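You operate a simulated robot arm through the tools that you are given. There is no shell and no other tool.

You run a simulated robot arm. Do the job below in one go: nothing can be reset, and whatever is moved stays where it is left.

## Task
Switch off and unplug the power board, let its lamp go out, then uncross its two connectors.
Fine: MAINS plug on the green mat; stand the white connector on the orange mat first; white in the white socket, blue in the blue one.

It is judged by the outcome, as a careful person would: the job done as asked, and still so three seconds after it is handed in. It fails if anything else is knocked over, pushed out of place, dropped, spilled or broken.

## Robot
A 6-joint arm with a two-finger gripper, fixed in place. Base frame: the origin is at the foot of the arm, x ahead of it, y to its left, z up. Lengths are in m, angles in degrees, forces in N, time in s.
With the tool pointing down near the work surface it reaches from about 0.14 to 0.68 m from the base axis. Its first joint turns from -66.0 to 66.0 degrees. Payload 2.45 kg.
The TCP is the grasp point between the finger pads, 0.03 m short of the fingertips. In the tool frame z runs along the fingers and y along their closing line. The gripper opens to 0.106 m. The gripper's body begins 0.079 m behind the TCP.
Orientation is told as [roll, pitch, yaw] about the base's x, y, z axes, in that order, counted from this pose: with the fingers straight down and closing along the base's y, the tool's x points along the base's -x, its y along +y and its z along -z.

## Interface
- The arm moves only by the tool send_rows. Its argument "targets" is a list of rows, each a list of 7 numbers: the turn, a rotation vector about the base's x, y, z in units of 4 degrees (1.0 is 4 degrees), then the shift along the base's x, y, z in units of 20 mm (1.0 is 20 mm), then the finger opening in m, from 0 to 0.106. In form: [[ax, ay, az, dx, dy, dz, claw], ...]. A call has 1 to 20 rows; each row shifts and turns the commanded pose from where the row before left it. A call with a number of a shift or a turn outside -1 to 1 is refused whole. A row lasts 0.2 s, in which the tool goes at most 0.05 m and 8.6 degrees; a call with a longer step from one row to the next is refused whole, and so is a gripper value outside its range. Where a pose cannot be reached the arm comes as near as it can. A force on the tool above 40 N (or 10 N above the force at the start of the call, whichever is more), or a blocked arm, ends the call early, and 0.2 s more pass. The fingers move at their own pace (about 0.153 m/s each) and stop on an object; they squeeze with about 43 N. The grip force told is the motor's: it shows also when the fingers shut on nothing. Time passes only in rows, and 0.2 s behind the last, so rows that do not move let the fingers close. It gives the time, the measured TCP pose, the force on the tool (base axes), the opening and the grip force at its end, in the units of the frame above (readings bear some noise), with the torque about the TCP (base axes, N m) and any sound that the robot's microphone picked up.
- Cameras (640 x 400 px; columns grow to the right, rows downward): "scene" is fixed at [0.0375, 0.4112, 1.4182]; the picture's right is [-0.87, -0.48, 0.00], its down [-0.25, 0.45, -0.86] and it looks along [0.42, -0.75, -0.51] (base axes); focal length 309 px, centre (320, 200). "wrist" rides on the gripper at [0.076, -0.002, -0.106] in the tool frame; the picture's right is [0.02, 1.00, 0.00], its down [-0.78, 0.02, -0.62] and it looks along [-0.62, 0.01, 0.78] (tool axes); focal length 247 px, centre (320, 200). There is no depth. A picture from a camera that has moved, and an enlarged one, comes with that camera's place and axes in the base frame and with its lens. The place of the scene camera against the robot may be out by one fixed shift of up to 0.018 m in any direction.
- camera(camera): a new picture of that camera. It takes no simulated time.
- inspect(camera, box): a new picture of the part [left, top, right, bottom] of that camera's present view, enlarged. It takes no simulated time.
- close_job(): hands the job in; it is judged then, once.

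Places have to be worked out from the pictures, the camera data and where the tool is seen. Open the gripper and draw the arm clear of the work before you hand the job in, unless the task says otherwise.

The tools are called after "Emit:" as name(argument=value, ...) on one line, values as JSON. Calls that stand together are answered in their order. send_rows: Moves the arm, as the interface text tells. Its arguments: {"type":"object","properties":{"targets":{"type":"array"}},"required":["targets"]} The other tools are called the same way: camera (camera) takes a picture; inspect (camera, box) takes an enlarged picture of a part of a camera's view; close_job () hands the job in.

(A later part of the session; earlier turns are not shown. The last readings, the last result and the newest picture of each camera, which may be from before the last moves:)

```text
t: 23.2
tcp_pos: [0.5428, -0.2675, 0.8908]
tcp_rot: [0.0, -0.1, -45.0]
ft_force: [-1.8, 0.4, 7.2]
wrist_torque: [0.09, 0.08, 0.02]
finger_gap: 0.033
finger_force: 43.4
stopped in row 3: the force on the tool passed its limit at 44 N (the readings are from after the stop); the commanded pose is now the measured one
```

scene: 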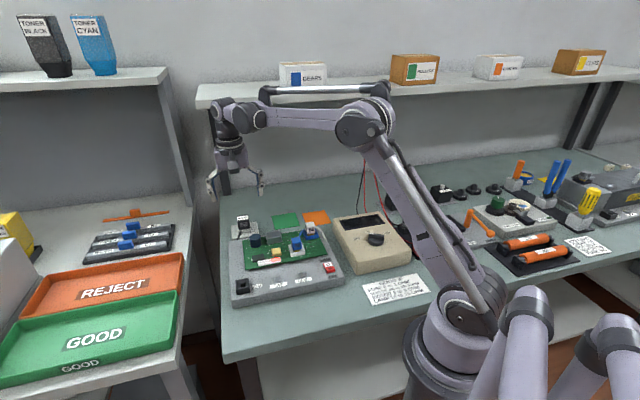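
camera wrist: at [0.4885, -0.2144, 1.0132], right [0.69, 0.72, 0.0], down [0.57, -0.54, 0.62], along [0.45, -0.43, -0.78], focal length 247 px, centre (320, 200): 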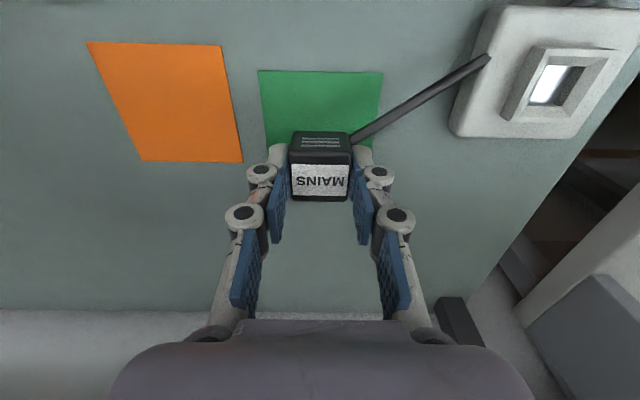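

Contact with the mat at TCP z≈0.890. The plug stands on its pin block, so I release gently.

Emit:
send_rows(targets=[[0, 0, 0, 0, 0, 0, 0.036], [0, 0, 0, 0, 0, 0, 0.04], [0, 0, 0, 0, 0, 0, 0.05], [0, 0, 0, 0, 0, 0, 0.06], [0, 0, 0, 0, 0, 0, 0.06]])

Emit:
inspect(camera="scene", box=[265, 190, 315, 230])

```text
t: 24.4
tcp_pos: [0.544, -0.2678, 0.8912]
tcp_rot: [0.0, -0.1, -45.0]
ft_force: [-0.2, 0.5, -0.1]
wrist_torque: [0.0, -0.02, 0.0]
finger_gap: 0.0603
finger_force: 0.0
```

```text
10.00 times, centred on (290, 210) of scene
camera zoom: at [0.0375, 0.4112, 1.4182], right [-0.87, -0.48, 0.0], down [-0.25, 0.45, -0.86], along [0.42, -0.75, -0.51], focal length 3088 px, centre (620, 100)
```

zoom: 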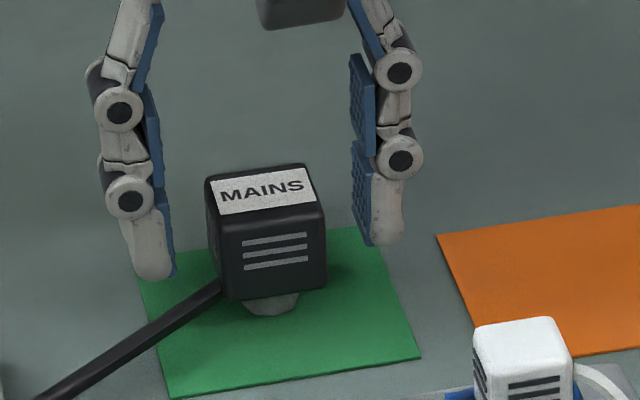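

The MAINS plug stands on the green mat by itself. I withdraw upward and begin turning the tool to yaw +45° over the white connector, so the fingers close along e2 away from its cable.

Emit:
send_rows(targets=[[0, 0, 0, 0, 0, 0.5, 0.06], [0, 0, 0, 0, 0, 0.99, 0.06], [0, 0, 0, 0, 0, 0.99, 0.06], [0, 0, 0, 0, 0, 0.99, 0.06], [0, 0, 0, 0, 0, 0.99, 0.06], [0, 0, 0, 0, 0, 0.99, 0.06], [0, 0, 0.9783, -0.293, 0.1513, 0, 0.06], [0, 0, 0.9783, -0.293, 0.1513, 0, 0.06], [0, 0, 0.9783, -0.293, 0.1513, 0, 0.06], [0, 0, 0.9783, -0.293, 0.1513, 0, 0.06], [0, 0, 0.9783, -0.293, 0.1513, 0, 0.06], [0, 0, 0.9783, -0.293, 0.1513, 0, 0.06], [0, 0, 0.9783, -0.293, 0.1513, 0, 0.06], [0, 0, 0.9783, -0.293, 0.1513, 0, 0.06], [0, 0, 0.9783, -0.293, 0.1513, 0, 0.06], [0, 0, 0.9783, -0.293, 0.1513, 0, 0.06], [0, 0, 0.9783, -0.293, 0.1513, 0, 0.06], [0, 0, 0.9783, -0.293, 0.1513, 0, 0.06]])

Emit:
send_rows(targets=[[0, 0, 0.9783, -0.293, 0.1513, 0, 0.06], [0, 0, 0.9783, -0.293, 0.1513, 0, 0.06], [0, 0, 0.9783, -0.293, 0.1513, 0, 0.06], [0, 0, 0.9783, -0.293, 0.1513, 0, 0.06], [0, 0, 0.9783, -0.293, 0.1513, 0, 0.06], [0, 0, 0.9783, -0.293, 0.1513, 0, 0.06], [0, 0, 0.9783, -0.293, 0.1513, 0, 0.06], [0, 0, 0.9783, -0.293, 0.1513, 0, 0.06], [0, 0, 0.9783, -0.293, 0.1513, 0, 0.06], [0, 0, 0.9783, -0.293, 0.1513, 0, 0.06], [0, 0, 0.9783, -0.293, 0.1513, 0, 0.06], [0, 0, 0, 0, 0, 0, 0.06]])

Emit:
camera(camera="wrist")

Emit:
camera(camera="scene")

```text
t: 28.2
tcp_pos: [0.4734, -0.2313, 0.9996]
tcp_rot: [0.0, 0.0, 2.0]
ft_force: [-0.2, -0.7, -0.2]
wrist_torque: [0.0, -0.01, -0.01]
finger_gap: 0.0597
finger_force: 0.0
```

```text
t: 30.9
tcp_pos: [0.4071, -0.1984, 0.9981]
tcp_rot: [0.0, -0.1, 45.0]
ft_force: [0.5, -0.7, -0.6]
wrist_torque: [0.01, -0.01, -0.01]
finger_gap: 0.0602
finger_force: 0.1
```

```text
taken
camera wrist: at [0.3551, -0.2538, 1.105], right [-0.72, 0.69, 0.0], down [0.54, 0.56, 0.62], along [0.43, 0.45, -0.78], focal length 247 px, centre (320, 200)
```

wrist: 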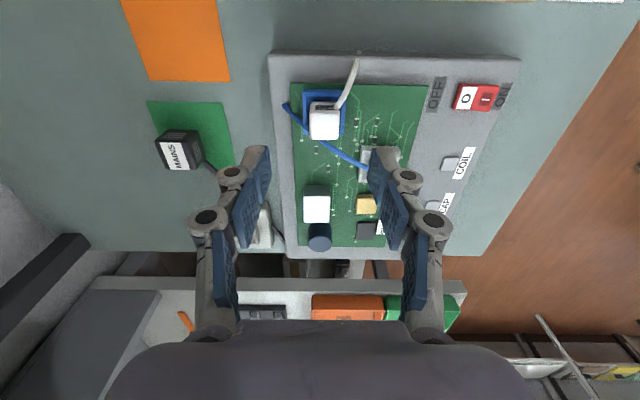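

```text
taken
```

scene: 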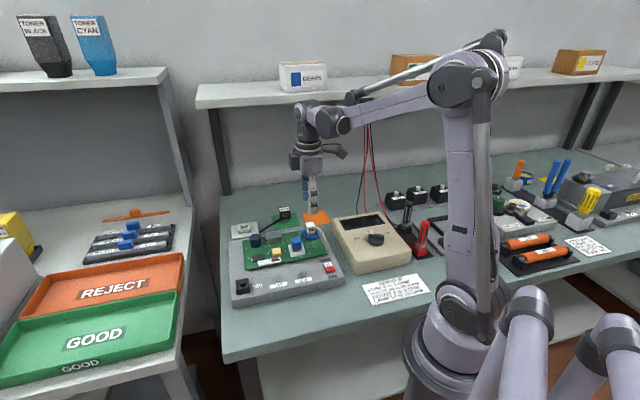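

The MAINS plug looks tilted in this view; I inspect it along with the connectors.

Emit:
inspect(camera="scene", box=[255, 190, 315, 240])

Emit:
inspect(camera="wrist", box=[130, 90, 250, 190])

Emit:
inspect(camera="wrist", box=[270, 50, 390, 160])

```text
8.00 times, centred on (285, 215) of scene
camera zoom: at [0.0374, 0.4112, 1.4182], right [-0.87, -0.48, 0.0], down [-0.25, 0.45, -0.86], along [0.42, -0.75, -0.51], focal length 2470 px, centre (600, 80)
```

zoom: 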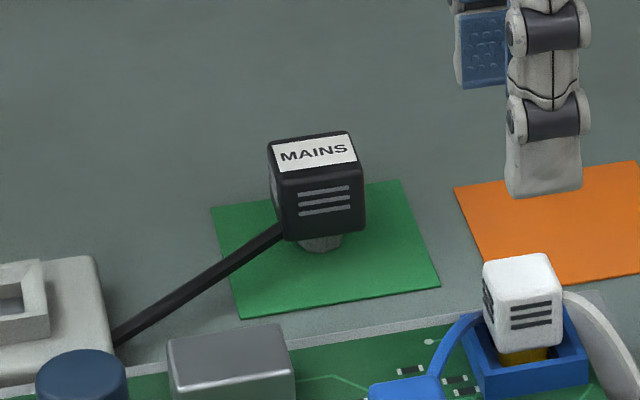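

```text
4.00 times, centred on (190, 140) of wrist
camera zoom: at [0.3551, -0.2538, 1.105], right [-0.72, 0.69, 0.0], down [0.54, 0.56, 0.62], along [0.43, 0.45, -0.78], focal length 988 px, centre (840, 440)
```

zoom: 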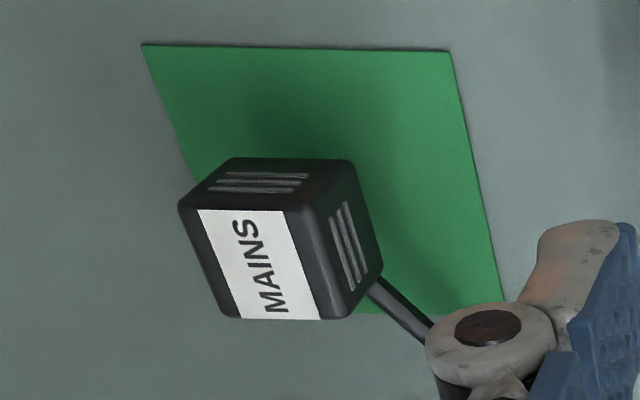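

```text
3.64 times, centred on (330, 105) of wrist
camera zoom: at [0.3551, -0.2538, 1.105], right [-0.72, 0.69, 0.0], down [0.54, 0.56, 0.62], along [0.43, 0.45, -0.78], focal length 898 px, centre (284, 546)
```

zoom: 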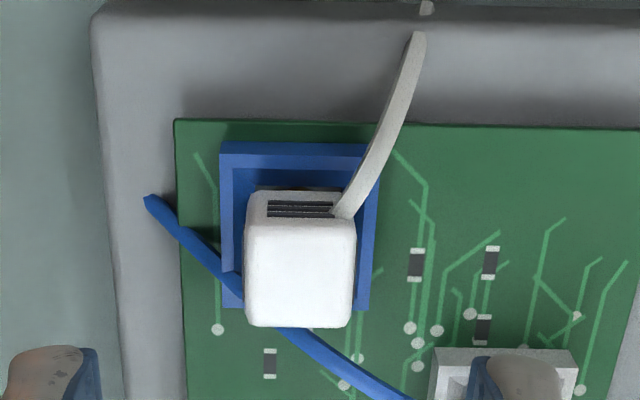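

The plug is upright; that was perspective. White connector's cube: about 24 mm wide, centre p≈0.148,q≈0.4264, top z≈0.913, socket rim ≈0.879. I descend to just above it with a 50 mm opening and check alignment.

Emit:
send_rows(targets=[[0, 0, 0, -0.11, 0.03, 0, 0.05], [0, 0, 0, 0, 0, -0.6, 0.05], [0, 0, 0, 0, 0, -0.8, 0.05], [0, 0, 0, 0, 0, -0.8, 0.05], [0, 0, 0, 0, 0, -0.4, 0.05], [0, 0, 0, 0, 0, 0, 0.05]])

Emit:
inspect(camera="wrist", box=[240, 60, 400, 220])

Emit:
inspect(camera="scene", box=[280, 195, 350, 260])

```text
t: 32.2
tcp_pos: [0.4048, -0.1972, 0.9467]
tcp_rot: [0.0, -0.1, 44.9]
ft_force: [0.6, -0.5, 0.4]
wrist_torque: [-0.02, 0.0, 0.02]
finger_gap: 0.0501
finger_force: 0.0
```

```text
2.50 times, centred on (320, 140) of wrist
camera zoom: at [0.3526, -0.253, 1.053], right [-0.72, 0.69, 0.0], down [0.54, 0.56, 0.62], along [0.43, 0.45, -0.78], focal length 617 px, centre (320, 350)
```

zoom: 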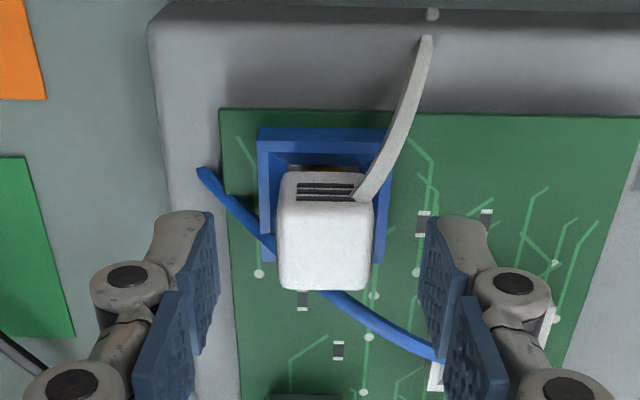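

```text
6.15 times, centred on (315, 228) of scene
camera zoom: at [0.0374, 0.4112, 1.4182], right [-0.87, -0.48, 0.0], down [-0.25, 0.45, -0.86], along [0.42, -0.75, -0.51], focal length 1900 px, centre (351, 31)
```

zoom: 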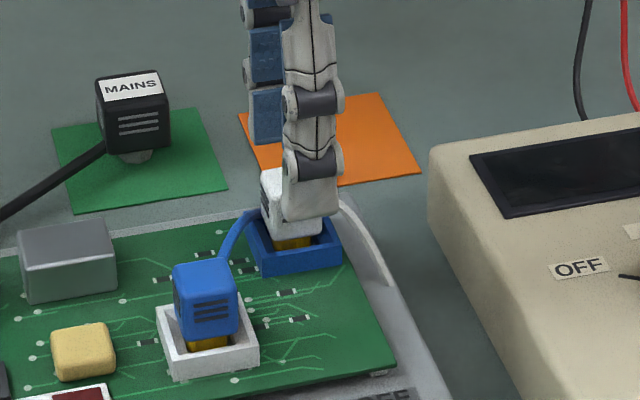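

Alignment is within a millimetre (q 0.4262 vs 0.4261). I lower so the tips sit just above the blue socket's rim, with a slightly narrower opening.

Emit:
send_rows(targets=[[0, 0, 0, 0, 0, -0.5, 0.042], [0, 0, 0, 0, 0, -0.5, 0.042], [0, 0, 0, 0, 0, -0.45, 0.042], [0, 0, 0, 0, 0, -0.3, 0.042], [0, 0, 0, 0, 0, 0, 0.042]])

Emit:
inspect(camera="wrist", box=[240, 60, 400, 220])

Emit:
inspect(camera="scene", box=[285, 205, 345, 255])

```text
t: 33.5
tcp_pos: [0.407, -0.198, 0.9128]
tcp_rot: [0.0, -0.1, 44.9]
ft_force: [0.0, 0.7, -0.3]
wrist_torque: [0.03, -0.01, 0.0]
finger_gap: 0.0421
finger_force: 0.3
```

```text
2.50 times, centred on (320, 140) of wrist
camera zoom: at [0.3542, -0.2534, 1.0179], right [-0.72, 0.69, 0.0], down [0.54, 0.56, 0.62], along [0.43, 0.45, -0.78], focal length 617 px, centre (320, 350)
```

zoom: 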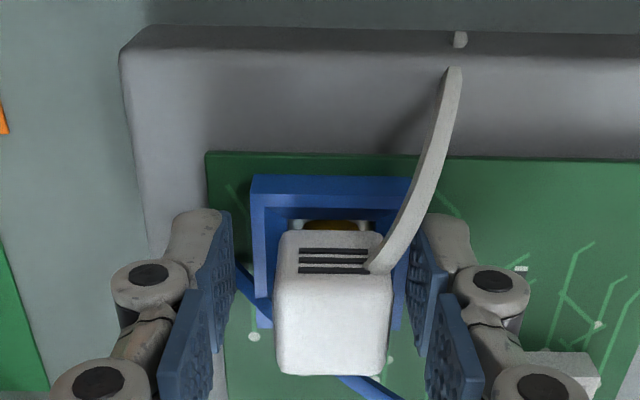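

```text
8.00 times, centred on (315, 230) of scene
camera zoom: at [0.0374, 0.4112, 1.4182], right [-0.87, -0.48, 0.0], down [-0.25, 0.45, -0.86], along [0.42, -0.75, -0.51], focal length 2470 px, centre (360, -40)
```

zoom: 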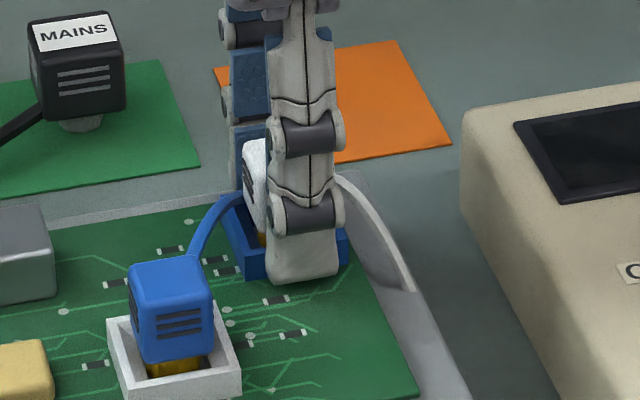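

No contact forces, fingers straddle the cube above the rim. I close on the white connector.

Emit:
send_rows(targets=[[0, 0, 0, 0, 0, 0, 0.015], [0, 0, 0, 0, 0, 0, 0.015], [0, 0, 0, 0, 0, 0, 0.015]])

Emit:
inspect(camera="wrist", box=[240, 60, 400, 220])

```text
t: 34.2
tcp_pos: [0.4047, -0.1959, 0.9128]
tcp_rot: [0.2, -0.1, 45.0]
ft_force: [-15.2, 15.7, 3.8]
wrist_torque: [0.43, -0.02, 0.13]
finger_gap: 0.0367
finger_force: 44.9
```

```text
2.50 times, centred on (320, 140) of wrist
camera zoom: at [0.3531, -0.2521, 1.0182], right [-0.72, 0.69, 0.01], down [0.54, 0.56, 0.62], along [0.43, 0.45, -0.78], focal length 617 px, centre (320, 350)
```

zoom: 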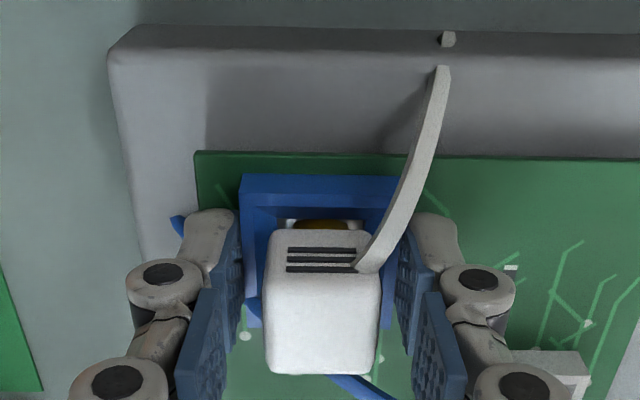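

The gap stopped at 36.7 mm — that is the socket's outer width, so the tips are still below the rim. I reopen at once and raise a few millimetres.

Emit:
send_rows(targets=[[0, 0, 0, 0, 0, 0, 0.045], [0, 0, 0, 0, 0, 0, 0.045], [0, 0, 0, 0, 0, 0.2, 0.045], [0, 0, 0, 0, 0, 0.2, 0.045], [0, 0, 0, 0, 0, 0, 0.045]])

Emit:
inspect(camera="wrist", box=[240, 60, 400, 220])

Emit:
inspect(camera="scene", box=[220, 210, 350, 300])

```text
t: 35.5
tcp_pos: [0.405, -0.1985, 0.9208]
tcp_rot: [0.0, -0.1, 44.9]
ft_force: [-0.5, 0.1, -1.2]
wrist_torque: [-0.03, 0.04, -0.01]
finger_gap: 0.045
finger_force: 0.1
```

```text
2.50 times, centred on (320, 140) of wrist
camera zoom: at [0.3523, -0.2535, 1.0266], right [-0.72, 0.69, 0.0], down [0.54, 0.56, 0.62], along [0.43, 0.45, -0.78], focal length 617 px, centre (320, 350)
```

zoom: 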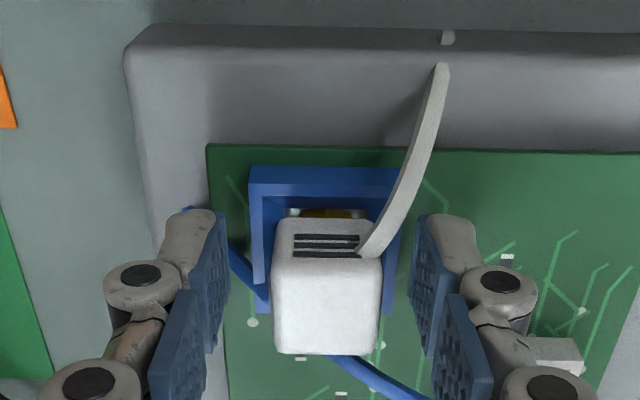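

```text
4.44 times, centred on (285, 255) of scene
camera zoom: at [0.0375, 0.4112, 1.4182], right [-0.87, -0.48, 0.0], down [-0.25, 0.45, -0.86], along [0.42, -0.75, -0.51], focal length 1372 px, centre (476, -44)
```

zoom: 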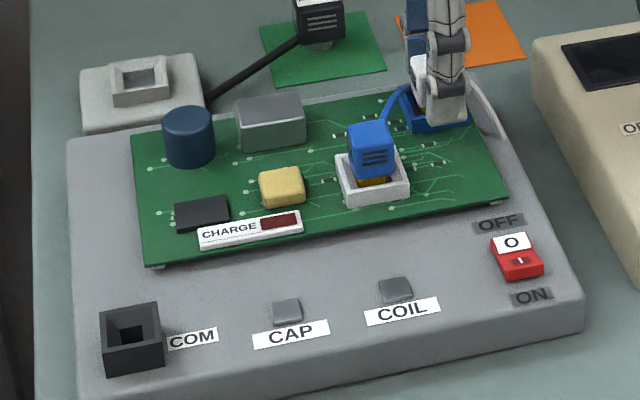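

The board did not shift (identical scene picture), and the rim's true height works out at z≈0.884, cube bottom ≈0.890. I lower only 2 mm (tips ~0.8885), nudge 2 mm along e1, and close.

Emit:
send_rows(targets=[[0, 0, 0, 0.07, 0.07, -0.08, 0.042], [0, 0, 0, 0, 0, 0, 0.042], [0, 0, 0, 0, 0, 0, 0.03], [0, 0, 0, 0, 0, 0, 0.015], [0, 0, 0, 0, 0, 0, 0.015]])

Emit:
inspect(camera="wrist", box=[240, 60, 400, 220])

```text
t: 36.6
tcp_pos: [0.4074, -0.1963, 0.9189]
tcp_rot: [0.1, -0.1, 44.9]
ft_force: [-5.9, 4.6, 7.1]
wrist_torque: [0.23, 0.32, 0.0]
finger_gap: 0.0225
finger_force: 43.1
```

```text
2.50 times, centred on (320, 140) of wrist
camera zoom: at [0.354, -0.2519, 1.0255], right [-0.72, 0.69, 0.0], down [0.54, 0.56, 0.62], along [0.43, 0.45, -0.78], focal length 617 px, centre (320, 350)
```

zoom: 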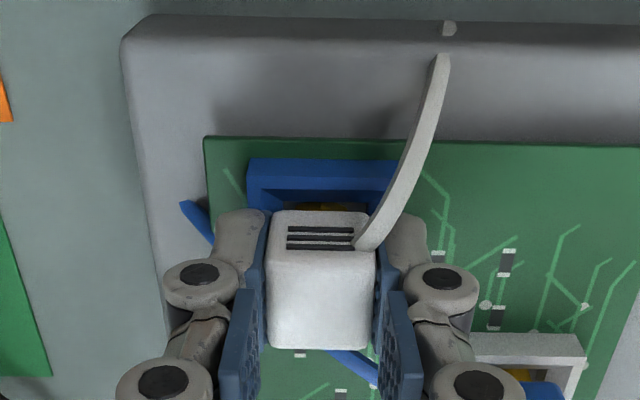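

Gripped at 22.5 mm — the cube itself. I pull straight up in small steps.

Emit:
send_rows(targets=[[0, 0, 0, 0, 0, 0.1, 0.015], [0, 0, 0, 0, 0, 0.1, 0.015], [0, 0, 0, 0, 0, 0.15, 0.015], [0, 0, 0, 0, 0, 0.2, 0.015], [0, 0, 0, 0, 0, 0.25, 0.015]])

Emit:
inspect(camera="scene", box=[285, 195, 345, 255])

Emit:
inspect(camera="wrist", box=[240, 60, 400, 220])

```text
t: 37.9
tcp_pos: [0.4073, -0.1955, 0.9337]
tcp_rot: [0.0, -0.1, 44.8]
ft_force: [-1.0, 1.3, -0.5]
wrist_torque: [0.02, -0.01, 0.0]
finger_gap: 0.0225
finger_force: 42.7
```

```text
6.67 times, centred on (315, 225) of scene
camera zoom: at [0.0375, 0.4112, 1.4182], right [-0.87, -0.48, 0.0], down [-0.25, 0.45, -0.86], along [0.42, -0.75, -0.51], focal length 2059 px, centre (353, 33)
```

zoom: 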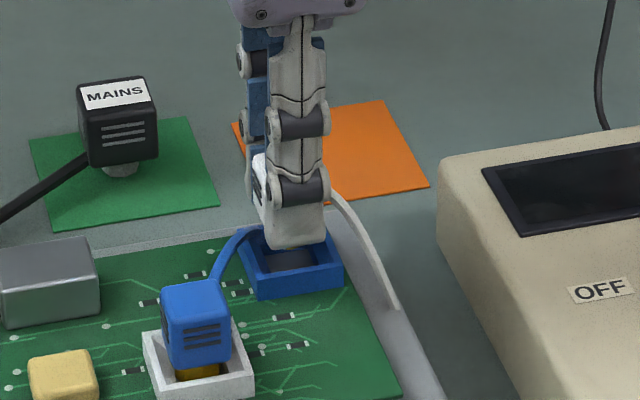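

```text
2.50 times, centred on (320, 140) of wrist
camera zoom: at [0.3544, -0.2515, 1.04], right [-0.72, 0.69, 0.0], down [0.54, 0.56, 0.62], along [0.43, 0.45, -0.78], focal length 617 px, centre (320, 350)
```

zoom: 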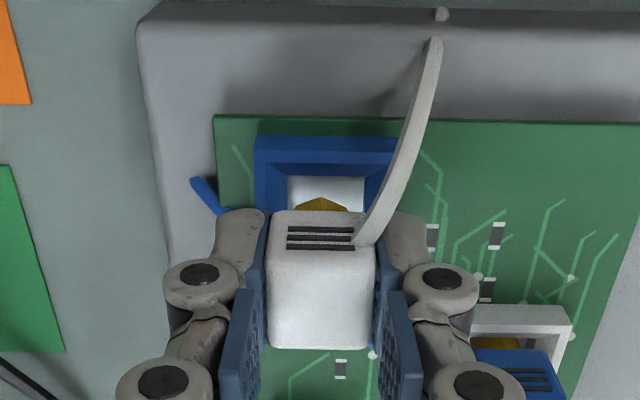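

It slides out cleanly. I raise further to clear the socket and look at the underside.

Emit:
send_rows(targets=[[0, 0, 0, 0, 0, 0.3, 0.015], [0, 0, 0, 0, 0, 0.5, 0.015], [0, 0, 0, 0, 0, 0.6, 0.015], [0, 0, 0, 0, 0, 0.6, 0.015], [0, 0, 0, 0, 0, 0.6, 0.015], [0, 0, 0, 0, 0, 0, 0.015]])

Emit:
inspect(camera="scene", box=[285, 175, 345, 235])

Emit:
inspect(camera="wrist", box=[240, 40, 400, 200])

```text
t: 39.2
tcp_pos: [0.407, -0.1966, 0.9871]
tcp_rot: [0.0, -0.1, 44.9]
ft_force: [0.3, 0.0, -0.5]
wrist_torque: [-0.02, 0.0, 0.02]
finger_gap: 0.0223
finger_force: 43.3
```

```text
6.67 times, centred on (315, 205) of scene
camera zoom: at [0.0375, 0.4112, 1.4182], right [-0.87, -0.48, 0.0], down [-0.25, 0.45, -0.86], along [0.42, -0.75, -0.51], focal length 2059 px, centre (353, 167)
```

zoom: 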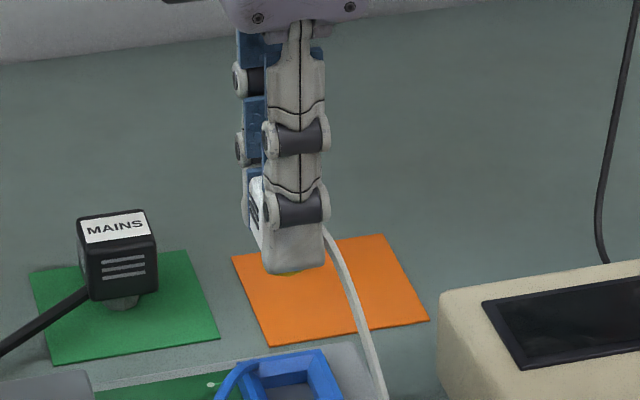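

```text
2.50 times, centred on (320, 120) of wrist
camera zoom: at [0.3544, -0.2516, 1.0933], right [-0.72, 0.69, 0.0], down [0.54, 0.56, 0.62], along [0.43, 0.45, -0.78], focal length 617 px, centre (320, 400)
```

zoom: 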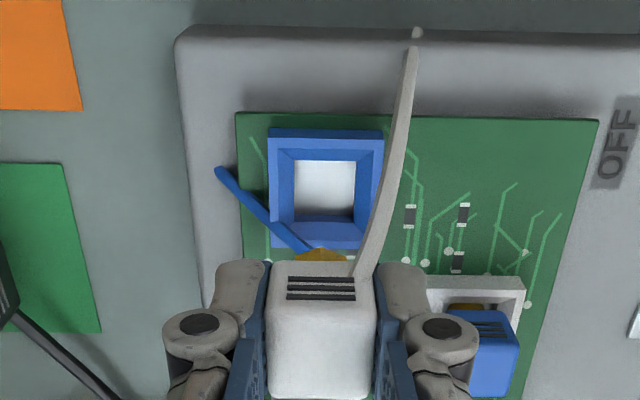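

I take a sharper look at the now-empty blue socket to pin down its centre.

Emit:
inspect(camera="wrist", box=[290, 60, 350, 110])

Emit:
inspect(camera="wrist", box=[330, 120, 390, 170])

```text
8.00 times, centred on (320, 85) of wrist
camera zoom: at [0.3544, -0.2516, 1.0933], right [-0.72, 0.69, 0.0], down [0.54, 0.56, 0.62], along [0.43, 0.45, -0.78], focal length 1976 px, centre (320, 1120)
```

zoom: 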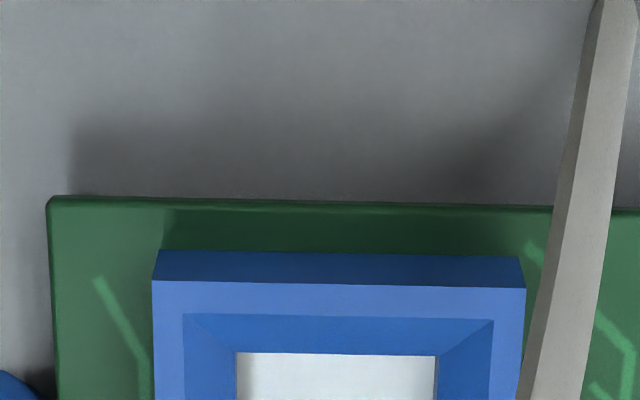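

```text
8.00 times, centred on (360, 145) of wrist
camera zoom: at [0.3544, -0.2516, 1.0933], right [-0.72, 0.69, 0.0], down [0.54, 0.56, 0.62], along [0.43, 0.45, -0.78], focal length 1976 px, centre (0, 640)
```

zoom: 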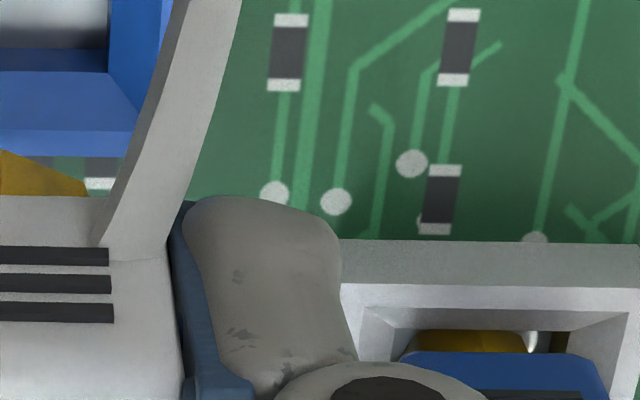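

The blue socket's centre is confirmed at p≈0.149,q≈0.426 with a funnel lead-in. I carry the white connector to the orange mat centre (0.463,-0.329) and lower to about 1.5 cm above expected contact.

Emit:
send_rows(targets=[[0, 0, 0, 0.3, -0.7, 0, 0.015], [0, 0, 0, 0.43, -0.99, 0, 0.015], [0, 0, 0, 0.43, -0.99, 0, 0.015], [0, 0, 0, 0.43, -0.99, 0, 0.015], [0, 0, 0, 0.43, -0.99, 0, 0.015], [0, 0, 0, 0.43, -0.99, 0, 0.015], [0, 0, 0, 0.375, -0.97, 0, 0.015], [0, 0, 0, 0, 0, -0.7, 0.015], [0, 0, 0, 0, 0, -0.9, 0.015], [0, 0, 0, 0, 0, -0.9, 0.015], [0, 0, 0, 0, 0, -0.9, 0.015], [0, 0, 0, 0, 0, -0.5, 0.015], [0, 0, 0, 0, 0, 0, 0.015]])

Emit:
inspect(camera="scene", box=[265, 175, 355, 250])

Emit:
camera(camera="wrist")

```text
t: 42.0
tcp_pos: [0.4639, -0.3285, 0.9071]
tcp_rot: [0.1, -0.1, 45.0]
ft_force: [-0.2, 1.3, -0.1]
wrist_torque: [0.02, 0.03, 0.02]
finger_gap: 0.0226
finger_force: 42.9
```

```text
5.33 times, centred on (310, 212) of scene
camera zoom: at [0.0375, 0.4112, 1.4182], right [-0.87, -0.48, 0.0], down [-0.25, 0.45, -0.86], along [0.42, -0.75, -0.51], focal length 1647 px, centre (373, 133)
```

zoom: 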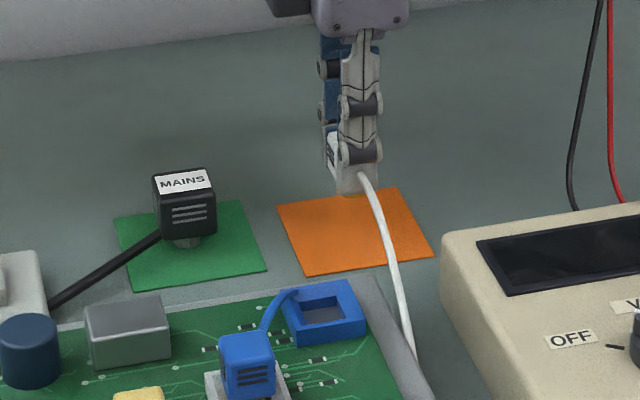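

```text
taken
camera wrist: at [0.4122, -0.3852, 1.0127], right [-0.72, 0.69, 0.0], down [0.54, 0.56, 0.62], along [0.43, 0.45, -0.78], focal length 247 px, centre (320, 200)
```

wrist: 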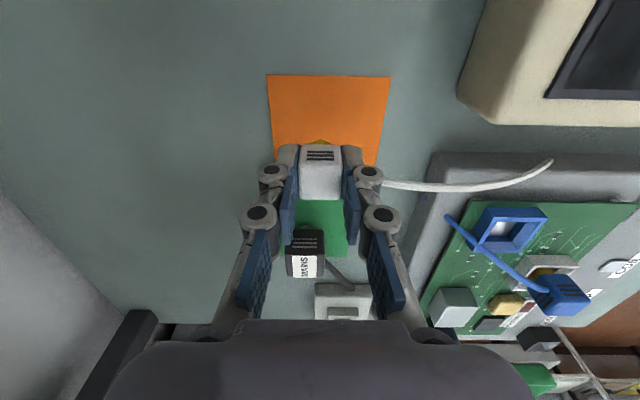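

It is over the middle of the orange mat. I lower in small steps until contact.

Emit:
send_rows(targets=[[0, 0, 0, 0, 0, -0.15, 0.015], [0, 0, 0, 0, 0, -0.15, 0.015], [0, 0, 0, 0, 0, -0.1, 0.015], [0, 0, 0, 0, 0, -0.05, 0.015], [0, 0, 0, 0, 0, -0.05, 0.015], [0, 0, 0, 0, 0, -0.05, 0.015]])

Emit:
inspect(camera="wrist", box=[250, 60, 400, 220])

Emit:
inspect(camera="scene", box=[305, 185, 355, 230])

```text
t: 43.5
tcp_pos: [0.465, -0.3289, 0.8957]
tcp_rot: [0.0, -0.1, 44.9]
ft_force: [0.2, 0.8, -1.2]
wrist_torque: [-0.02, 0.01, -0.02]
finger_gap: 0.0226
finger_force: 42.7
```

```text
2.50 times, centred on (325, 140) of wrist
camera zoom: at [0.4117, -0.3838, 1.0027], right [-0.72, 0.69, 0.0], down [0.54, 0.56, 0.62], along [0.43, 0.45, -0.78], focal length 617 px, centre (308, 350)
```

zoom: 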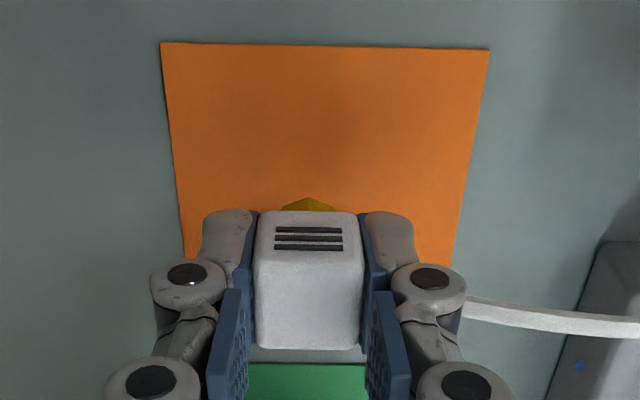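

```text
8.89 times, centred on (330, 208) of scene
camera zoom: at [0.0375, 0.4112, 1.4182], right [-0.87, -0.48, 0.0], down [-0.25, 0.45, -0.86], along [0.42, -0.75, -0.51], focal length 2745 px, centre (231, 133)
```

zoom: 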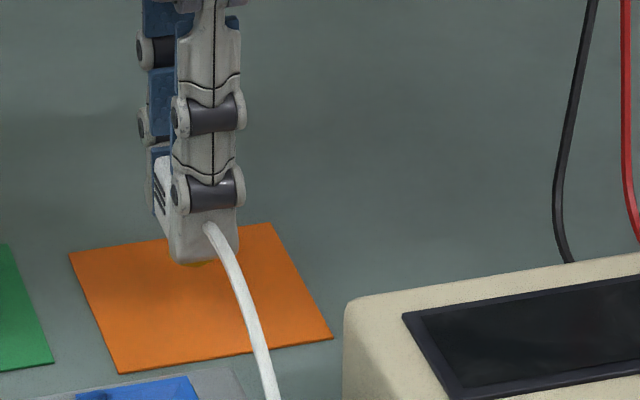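

No contact yet at z≈0.896. I keep going in 0.8 mm steps.

Emit:
send_rows(targets=[[0, 0, 0, 0, 0, -0.05, 0.015], [0, 0, 0, 0, 0, -0.05, 0.015], [0, 0, 0, 0, 0, -0.04, 0.015], [0, 0, 0, 0, 0, -0.04, 0.015], [0, 0, 0, 0, 0, 0, 0.015]])

```text
t: 44.6
tcp_pos: [0.4641, -0.329, 0.8948]
tcp_rot: [-0.1, -0.1, 44.9]
ft_force: [-0.9, -0.3, 0.1]
wrist_torque: [-0.05, 0.0, -0.01]
finger_gap: 0.0225
finger_force: 43.3
```

Still free. I continue in fine steps.

Emit:
send_rows(targets=[[0, 0, 0, 0, 0, -0.04, 0.015], [0, 0, 0, 0, 0, -0.04, 0.015], [0, 0, 0, 0, 0, -0.03, 0.015], [0, 0, 0, 0, 0, -0.03, 0.015], [0, 0, 0, 0, 0, 0, 0.015]])

```text
t: 45.9
tcp_pos: [0.4637, -0.3291, 0.8913]
tcp_rot: [0.0, -0.1, 44.9]
ft_force: [0.1, 0.1, 0.0]
wrist_torque: [-0.02, 0.0, 0.0]
finger_gap: 0.0223
finger_force: 42.9
```

Still no contact at z≈0.891. I take further fine steps.

Emit:
send_rows(targets=[[0, 0, 0, 0, 0, -0.04, 0.015], [0, 0, 0, 0, 0, -0.03, 0.015], [0, 0, 0, 0, 0, -0.03, 0.015], [0, 0, 0, 0, 0, 0, 0.015]])

Emit:
inspect(camera="wrist", box=[290, 110, 350, 170])

Emit:
inspect(camera="scene", box=[310, 190, 346, 220])

```text
t: 46.9
tcp_pos: [0.4643, -0.3287, 0.8901]
tcp_rot: [0.0, 0.0, 44.9]
ft_force: [0.4, -0.1, -1.5]
wrist_torque: [0.01, 0.0, 0.03]
finger_gap: 0.0228
finger_force: 43.1
```

```text
6.67 times, centred on (320, 140) of wrist
camera zoom: at [0.4111, -0.3834, 0.9949], right [-0.72, 0.69, 0.0], down [0.54, 0.56, 0.62], along [0.43, 0.45, -0.78], focal length 1646 px, centre (320, 600)
```

zoom: 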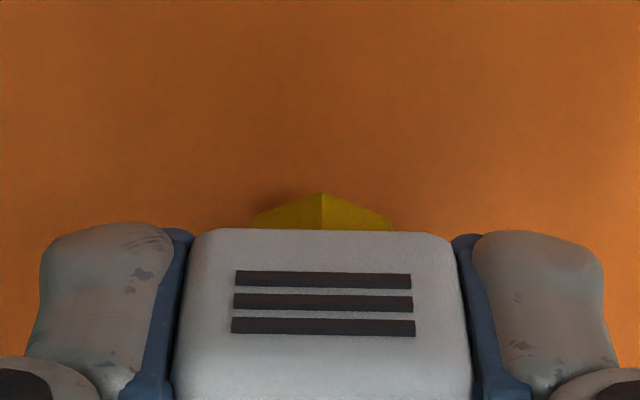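

```text
13.33 times, centred on (328, 205) of scene
camera zoom: at [0.0375, 0.4112, 1.4182], right [-0.87, -0.48, 0.0], down [-0.25, 0.45, -0.86], along [0.42, -0.75, -0.51], focal length 4117 px, centre (213, 133)
```

zoom: 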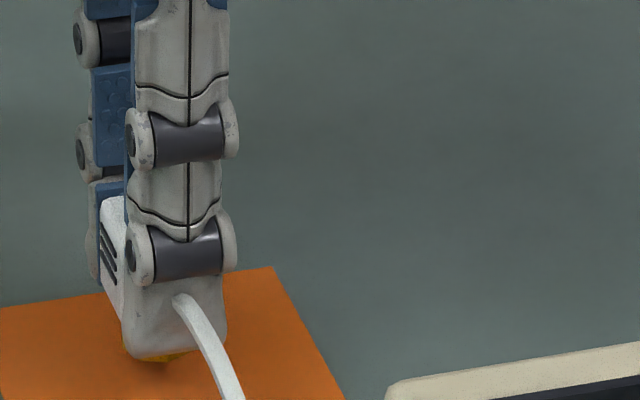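

The brass pin tip is now within a few mm of the mat. I continue in 0.6 mm steps.

Emit:
send_rows(targets=[[0, 0, 0, 0, 0, -0.03, 0.015], [0, 0, 0, 0, 0, -0.03, 0.015], [0, 0, 0, 0, 0, -0.03, 0.015], [0, 0, 0, 0, 0, 0, 0.015]])

```text
t: 47.9
tcp_pos: [0.463, -0.3289, 0.8882]
tcp_rot: [-0.1, -0.1, 44.9]
ft_force: [0.2, 0.6, -0.3]
wrist_torque: [0.04, 0.0, -0.01]
finger_gap: 0.0225
finger_force: 43.0
```

Still free at z≈0.888; continuing the same way.

Emit:
send_rows(targets=[[0, 0, 0, 0, 0, -0.03, 0.015], [0, 0, 0, 0, 0, -0.03, 0.015], [0, 0, 0, 0, 0, -0.03, 0.015], [0, 0, 0, 0, 0, 0, 0.015]])

```text
t: 48.9
tcp_pos: [0.4639, -0.3285, 0.8848]
tcp_rot: [-0.1, -0.1, 44.9]
ft_force: [0.0, -0.3, -0.5]
wrist_torque: [-0.02, 0.01, 0.03]
finger_gap: 0.0226
finger_force: 42.7
```

Emit:
inspect(camera="wrist", box=[290, 110, 350, 170])

Emit:
inspect(camera="scene", box=[310, 195, 346, 225])

```text
6.67 times, centred on (320, 140) of wrist
camera zoom: at [0.4106, -0.3839, 0.9909], right [-0.72, 0.69, 0.0], down [0.54, 0.56, 0.62], along [0.43, 0.45, -0.78], focal length 1646 px, centre (320, 600)
```

zoom: 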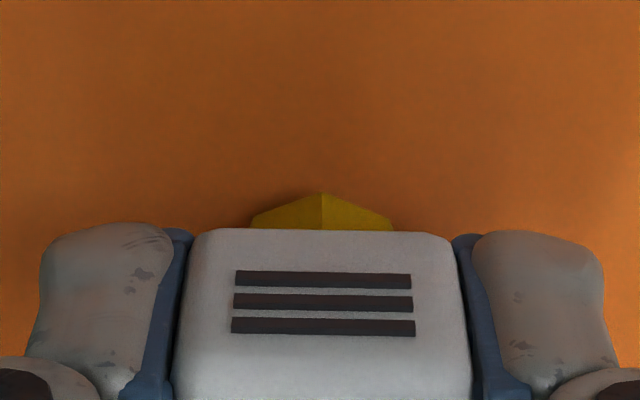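

```text
13.33 times, centred on (328, 210) of scene
camera zoom: at [0.0375, 0.4112, 1.4182], right [-0.87, -0.48, 0.0], down [-0.25, 0.45, -0.86], along [0.42, -0.75, -0.51], focal length 4117 px, centre (213, 67)
```

zoom: 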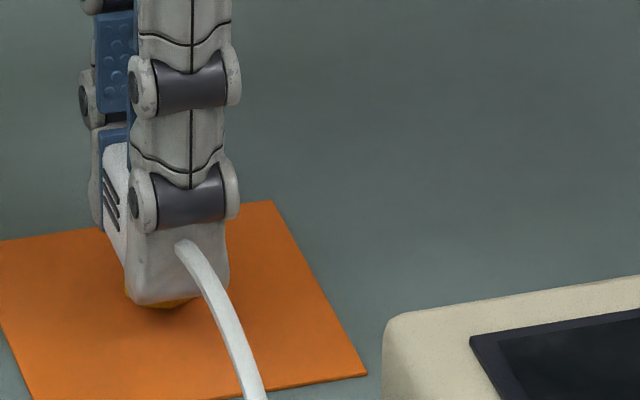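

Contact shadow is tightening but still free. I go on in 0.6 mm steps.

Emit:
send_rows(targets=[[0, 0, 0, 0, 0, -0.03, 0.015], [0, 0, 0, 0, 0, -0.03, 0.015], [0, 0, 0, 0, 0, -0.03, 0.015], [0, 0, 0, 0, 0, -0.03, 0.015], [0, 0, 0, 0, 0, 0, 0.015]])

```text
t: 50.0
tcp_pos: [0.4626, -0.3285, 0.8819]
tcp_rot: [-0.1, -0.1, 44.9]
ft_force: [0.2, -0.2, -1.6]
wrist_torque: [0.02, 0.0, 0.02]
finger_gap: 0.0227
finger_force: 43.1
```

Still free at z≈0.882. I continue.

Emit:
send_rows(targets=[[0, 0, 0, 0, 0, -0.03, 0.015], [0, 0, 0, 0, 0, -0.03, 0.015], [0, 0, 0, 0, 0, -0.03, 0.015], [0, 0, 0, 0, 0, -0.03, 0.015], [0, 0, 0, 0, 0, 0, 0.015]])

Emit:
inspect(camera="wrist", box=[290, 110, 350, 170])

Emit:
inspect(camera="scene", box=[310, 195, 346, 225])

```text
t: 51.2
tcp_pos: [0.4633, -0.3282, 0.8819]
tcp_rot: [0.0, -0.2, 44.9]
ft_force: [1.8, -0.8, 16.4]
wrist_torque: [-0.07, -0.03, 0.0]
finger_gap: 0.0225
finger_force: 42.6
```

```text
6.67 times, centred on (320, 140) of wrist
camera zoom: at [0.4106, -0.3841, 0.9875], right [-0.72, 0.69, 0.0], down [0.54, 0.56, 0.62], along [0.43, 0.45, -0.78], focal length 1646 px, centre (320, 600)
```

zoom: 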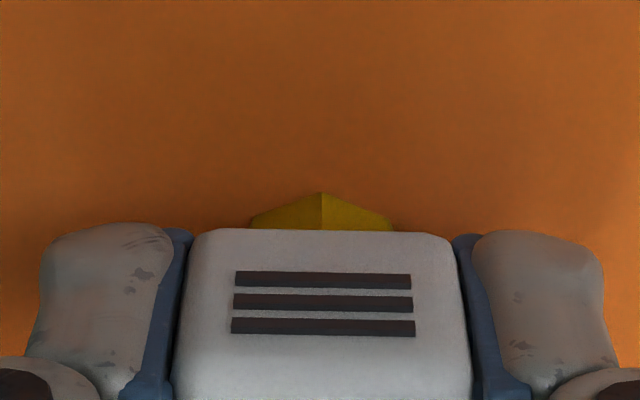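

```text
13.33 times, centred on (328, 210) of scene
camera zoom: at [0.0372, 0.4113, 1.4181], right [-0.87, -0.48, 0.0], down [-0.25, 0.45, -0.86], along [0.42, -0.75, -0.51], focal length 4117 px, centre (213, 67)
```

zoom: 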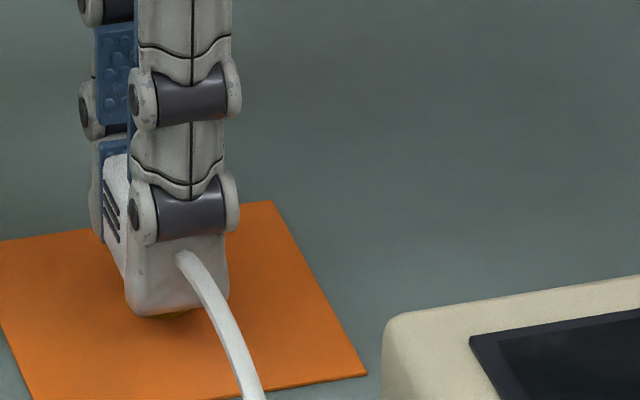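

Contact: 16 N upward at TCP z≈0.882, so pin tip is 43 mm below the TCP. I ease off half a millimetre and release slowly.

Emit:
send_rows(targets=[[0, 0, 0, 0, 0, 0.025, 0.015], [0, 0, 0, 0, 0, 0, 0.024], [0, 0, 0, 0, 0, 0, 0.027], [0, 0, 0, 0, 0, 0, 0.032], [0, 0, 0, 0, 0, 0, 0.04], [0, 0, 0, 0, 0, 0, 0.04]])

Emit:
inspect(camera="wrist", box=[260, 90, 380, 210])

Emit:
inspect(camera="scene", box=[310, 195, 346, 225])

```text
t: 52.6
tcp_pos: [0.4636, -0.3292, 0.8828]
tcp_rot: [0.0, 0.0, 45.0]
ft_force: [-0.6, 0.4, 0.0]
wrist_torque: [0.03, -0.01, -0.03]
finger_gap: 0.04
finger_force: 0.0
```

```text
3.33 times, centred on (320, 150) of wrist
camera zoom: at [0.4107, -0.3839, 0.9877], right [-0.72, 0.69, 0.0], down [0.54, 0.56, 0.62], along [0.43, 0.45, -0.78], focal length 823 px, centre (320, 367)
```

zoom: 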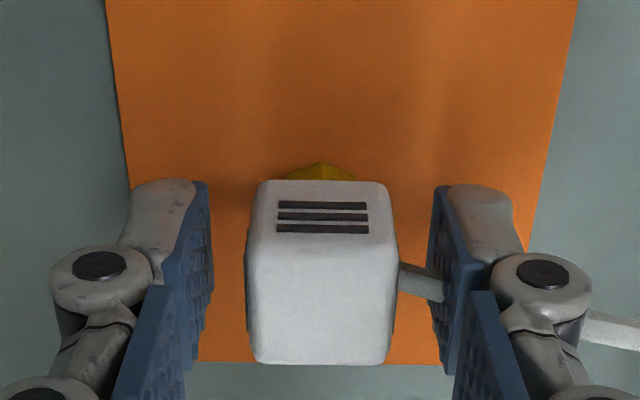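

```text
13.33 times, centred on (328, 210) of scene
camera zoom: at [0.0375, 0.4112, 1.4182], right [-0.87, -0.48, 0.0], down [-0.25, 0.45, -0.86], along [0.42, -0.75, -0.51], focal length 4117 px, centre (213, 67)
```

zoom: 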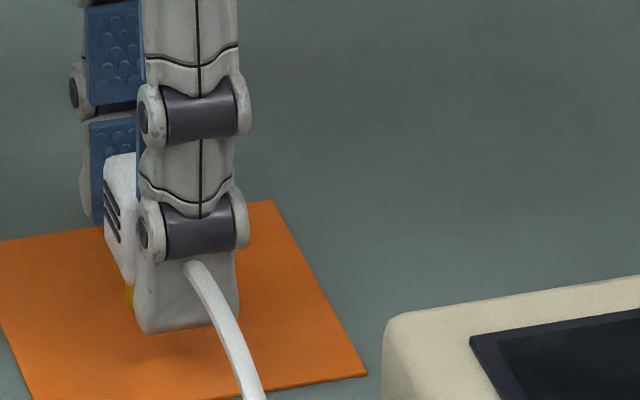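

White stands upright on the orange mat. I rise straight up and go above the blue connector, keeping yaw +45°.

Emit:
send_rows(targets=[[0, 0, 0, 0, 0, 0.3, 0.04], [0, 0, 0, 0, 0, 0.7, 0.04], [0, 0, 0, 0, 0, 0.9, 0.04], [0, 0, 0, 0, 0, 0.9, 0.04], [0, 0, 0, 0, 0, 0.9, 0.04], [0, 0, 0, 0, 0, 0.9, 0.045], [0, 0, 0, 0, 0, 0.9, 0.05], [0, 0, 0, -0.248, 0.961, 0, 0.05], [0, 0, 0, -0.248, 0.961, 0, 0.05], [0, 0, 0, -0.248, 0.961, 0, 0.05], [0, 0, 0, -0.248, 0.961, 0, 0.05], [0, 0, 0, -0.248, 0.961, 0, 0.05], [0, 0, 0, -0.248, 0.961, 0, 0.05], [0, 0, 0, -0.248, 0.961, 0, 0.05], [0, 0, 0, -0.248, 0.961, 0, 0.05], [0, 0, 0, -0.248, 0.961, 0, 0.05], [0, 0, 0, -0.248, 0.961, 0, 0.05], [0, 0, 0, -0.248, 0.961, 0, 0.05], [0, 0, 0, 0, 0, 0, 0.05]])

Emit:
camera(camera="wrist")

Emit:
inspect(camera="wrist", box=[240, 40, 400, 200])

Emit:
inspect(camera="scene", box=[250, 180, 360, 270])

```text
t: 56.6
tcp_pos: [0.4081, -0.1186, 0.9904]
tcp_rot: [0.0, -0.1, 45.0]
ft_force: [0.2, -0.1, 0.6]
wrist_torque: [0.03, -0.01, 0.02]
finger_gap: 0.05
finger_force: 0.0
```

```text
taken
camera wrist: at [0.3554, -0.1736, 1.0971], right [-0.72, 0.69, 0.0], down [0.54, 0.56, 0.62], along [0.43, 0.45, -0.78], focal length 247 px, centre (320, 200)
```

wrist: 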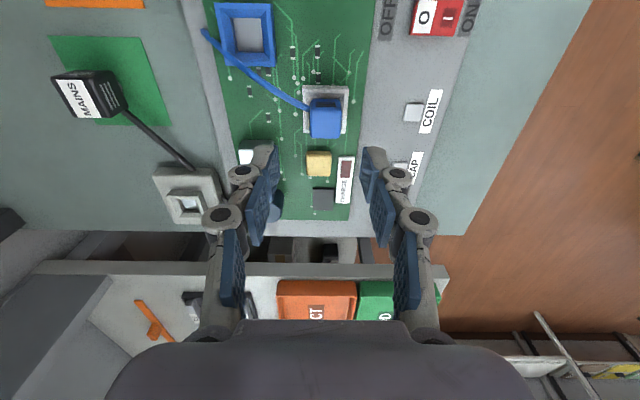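

```text
2.50 times, centred on (320, 120) of wrist
camera zoom: at [0.3554, -0.1736, 1.0971], right [-0.72, 0.69, 0.0], down [0.54, 0.56, 0.62], along [0.43, 0.45, -0.78], focal length 617 px, centre (320, 400)
```

zoom: 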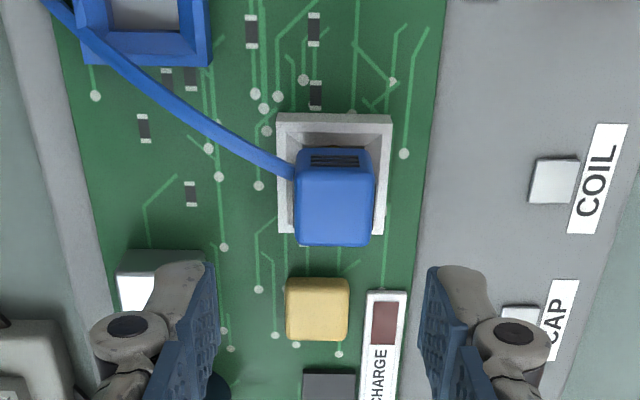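

```text
4.44 times, centred on (305, 225) of scene
camera zoom: at [0.0374, 0.4112, 1.4182], right [-0.87, -0.48, 0.0], down [-0.25, 0.45, -0.86], along [0.42, -0.75, -0.51], focal length 1372 px, centre (387, 89)
```

zoom: 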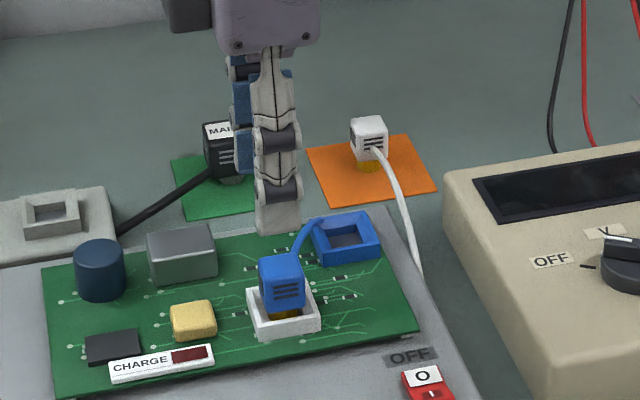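

White stands on the orange mat. I zoom on the blue connector for precise alignment.

Emit:
inspect(camera="wrist", box=[295, 75, 355, 145])

```text
5.71 times, centred on (325, 110) of wrist
camera zoom: at [0.3554, -0.1736, 1.0971], right [-0.72, 0.69, 0.0], down [0.54, 0.56, 0.62], along [0.43, 0.45, -0.78], focal length 1411 px, centre (291, 714)
```

zoom: 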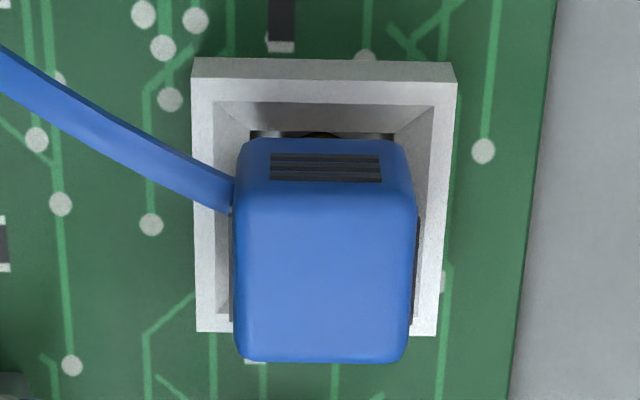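

Blue cube centre: p≈0.2015,q≈0.3691 (socket centre the same). I correct by (-4.2,0) mm and lower to the proven grip height, z≈0.9185.

Emit:
send_rows(targets=[[0, 0, 0, -0.21, 0, 0, 0.042], [0, 0, 0, 0, 0, -0.7, 0.042], [0, 0, 0, 0, 0, -0.9, 0.042], [0, 0, 0, 0, 0, -0.7, 0.042], [0, 0, 0, 0, 0, 0, 0.042]])

Emit:
inspect(camera="wrist", box=[260, 70, 380, 190])

```text
t: 57.9
tcp_pos: [0.4052, -0.1182, 0.9453]
tcp_rot: [0.1, -0.1, 44.9]
ft_force: [-0.7, -0.8, 0.4]
wrist_torque: [0.0, -0.04, -0.02]
finger_gap: 0.0419
finger_force: 0.1
```

```text
3.33 times, centred on (320, 130) of wrist
camera zoom: at [0.3517, -0.1738, 1.0517], right [-0.72, 0.69, 0.0], down [0.54, 0.56, 0.62], along [0.43, 0.45, -0.78], focal length 823 px, centre (320, 433)
```

zoom: 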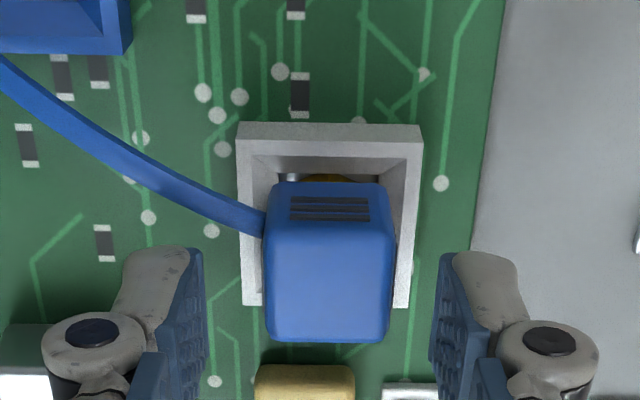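

Aligned within half a millimetre. I lower the last 27 mm and close.

Emit:
send_rows(targets=[[0, 0, 0, 0, 0, -0.6, 0.042], [0, 0, 0, 0, 0, -0.5, 0.042], [0, 0, 0, 0, 0, -0.26, 0.042], [0, 0, 0, 0, 0, 0, 0.042], [0, 0, 0, 0, 0, 0, 0.03], [0, 0, 0, 0, 0, 0, 0.015], [0, 0, 0, 0, 0, 0, 0.015]])

Emit:
inspect(camera="wrist", box=[260, 70, 380, 190])

```text
t: 59.2
tcp_pos: [0.4043, -0.1177, 0.9206]
tcp_rot: [-0.1, -0.2, 44.9]
ft_force: [-2.7, 1.9, 10.0]
wrist_torque: [0.12, 0.17, 0.01]
finger_gap: 0.0225
finger_force: 42.8
stopped in row 6: the force on the tool passed its limit at 47 N (the readings are from after the stop); the commanded pose is now the measured one
```

```text
3.33 times, centred on (320, 130) of wrist
camera zoom: at [0.3526, -0.1733, 1.0256], right [-0.72, 0.69, 0.0], down [0.54, 0.56, 0.62], along [0.43, 0.45, -0.78], focal length 823 px, centre (320, 433)
```

zoom: 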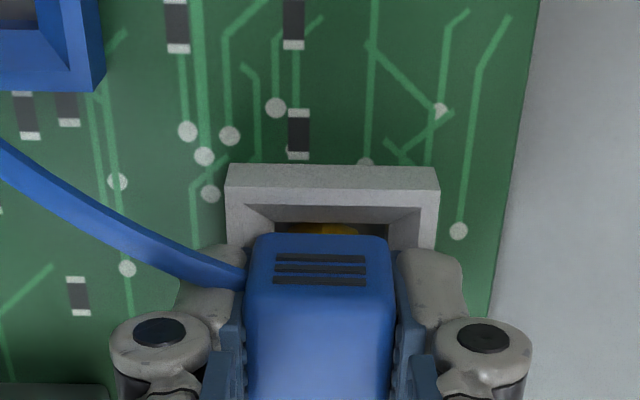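

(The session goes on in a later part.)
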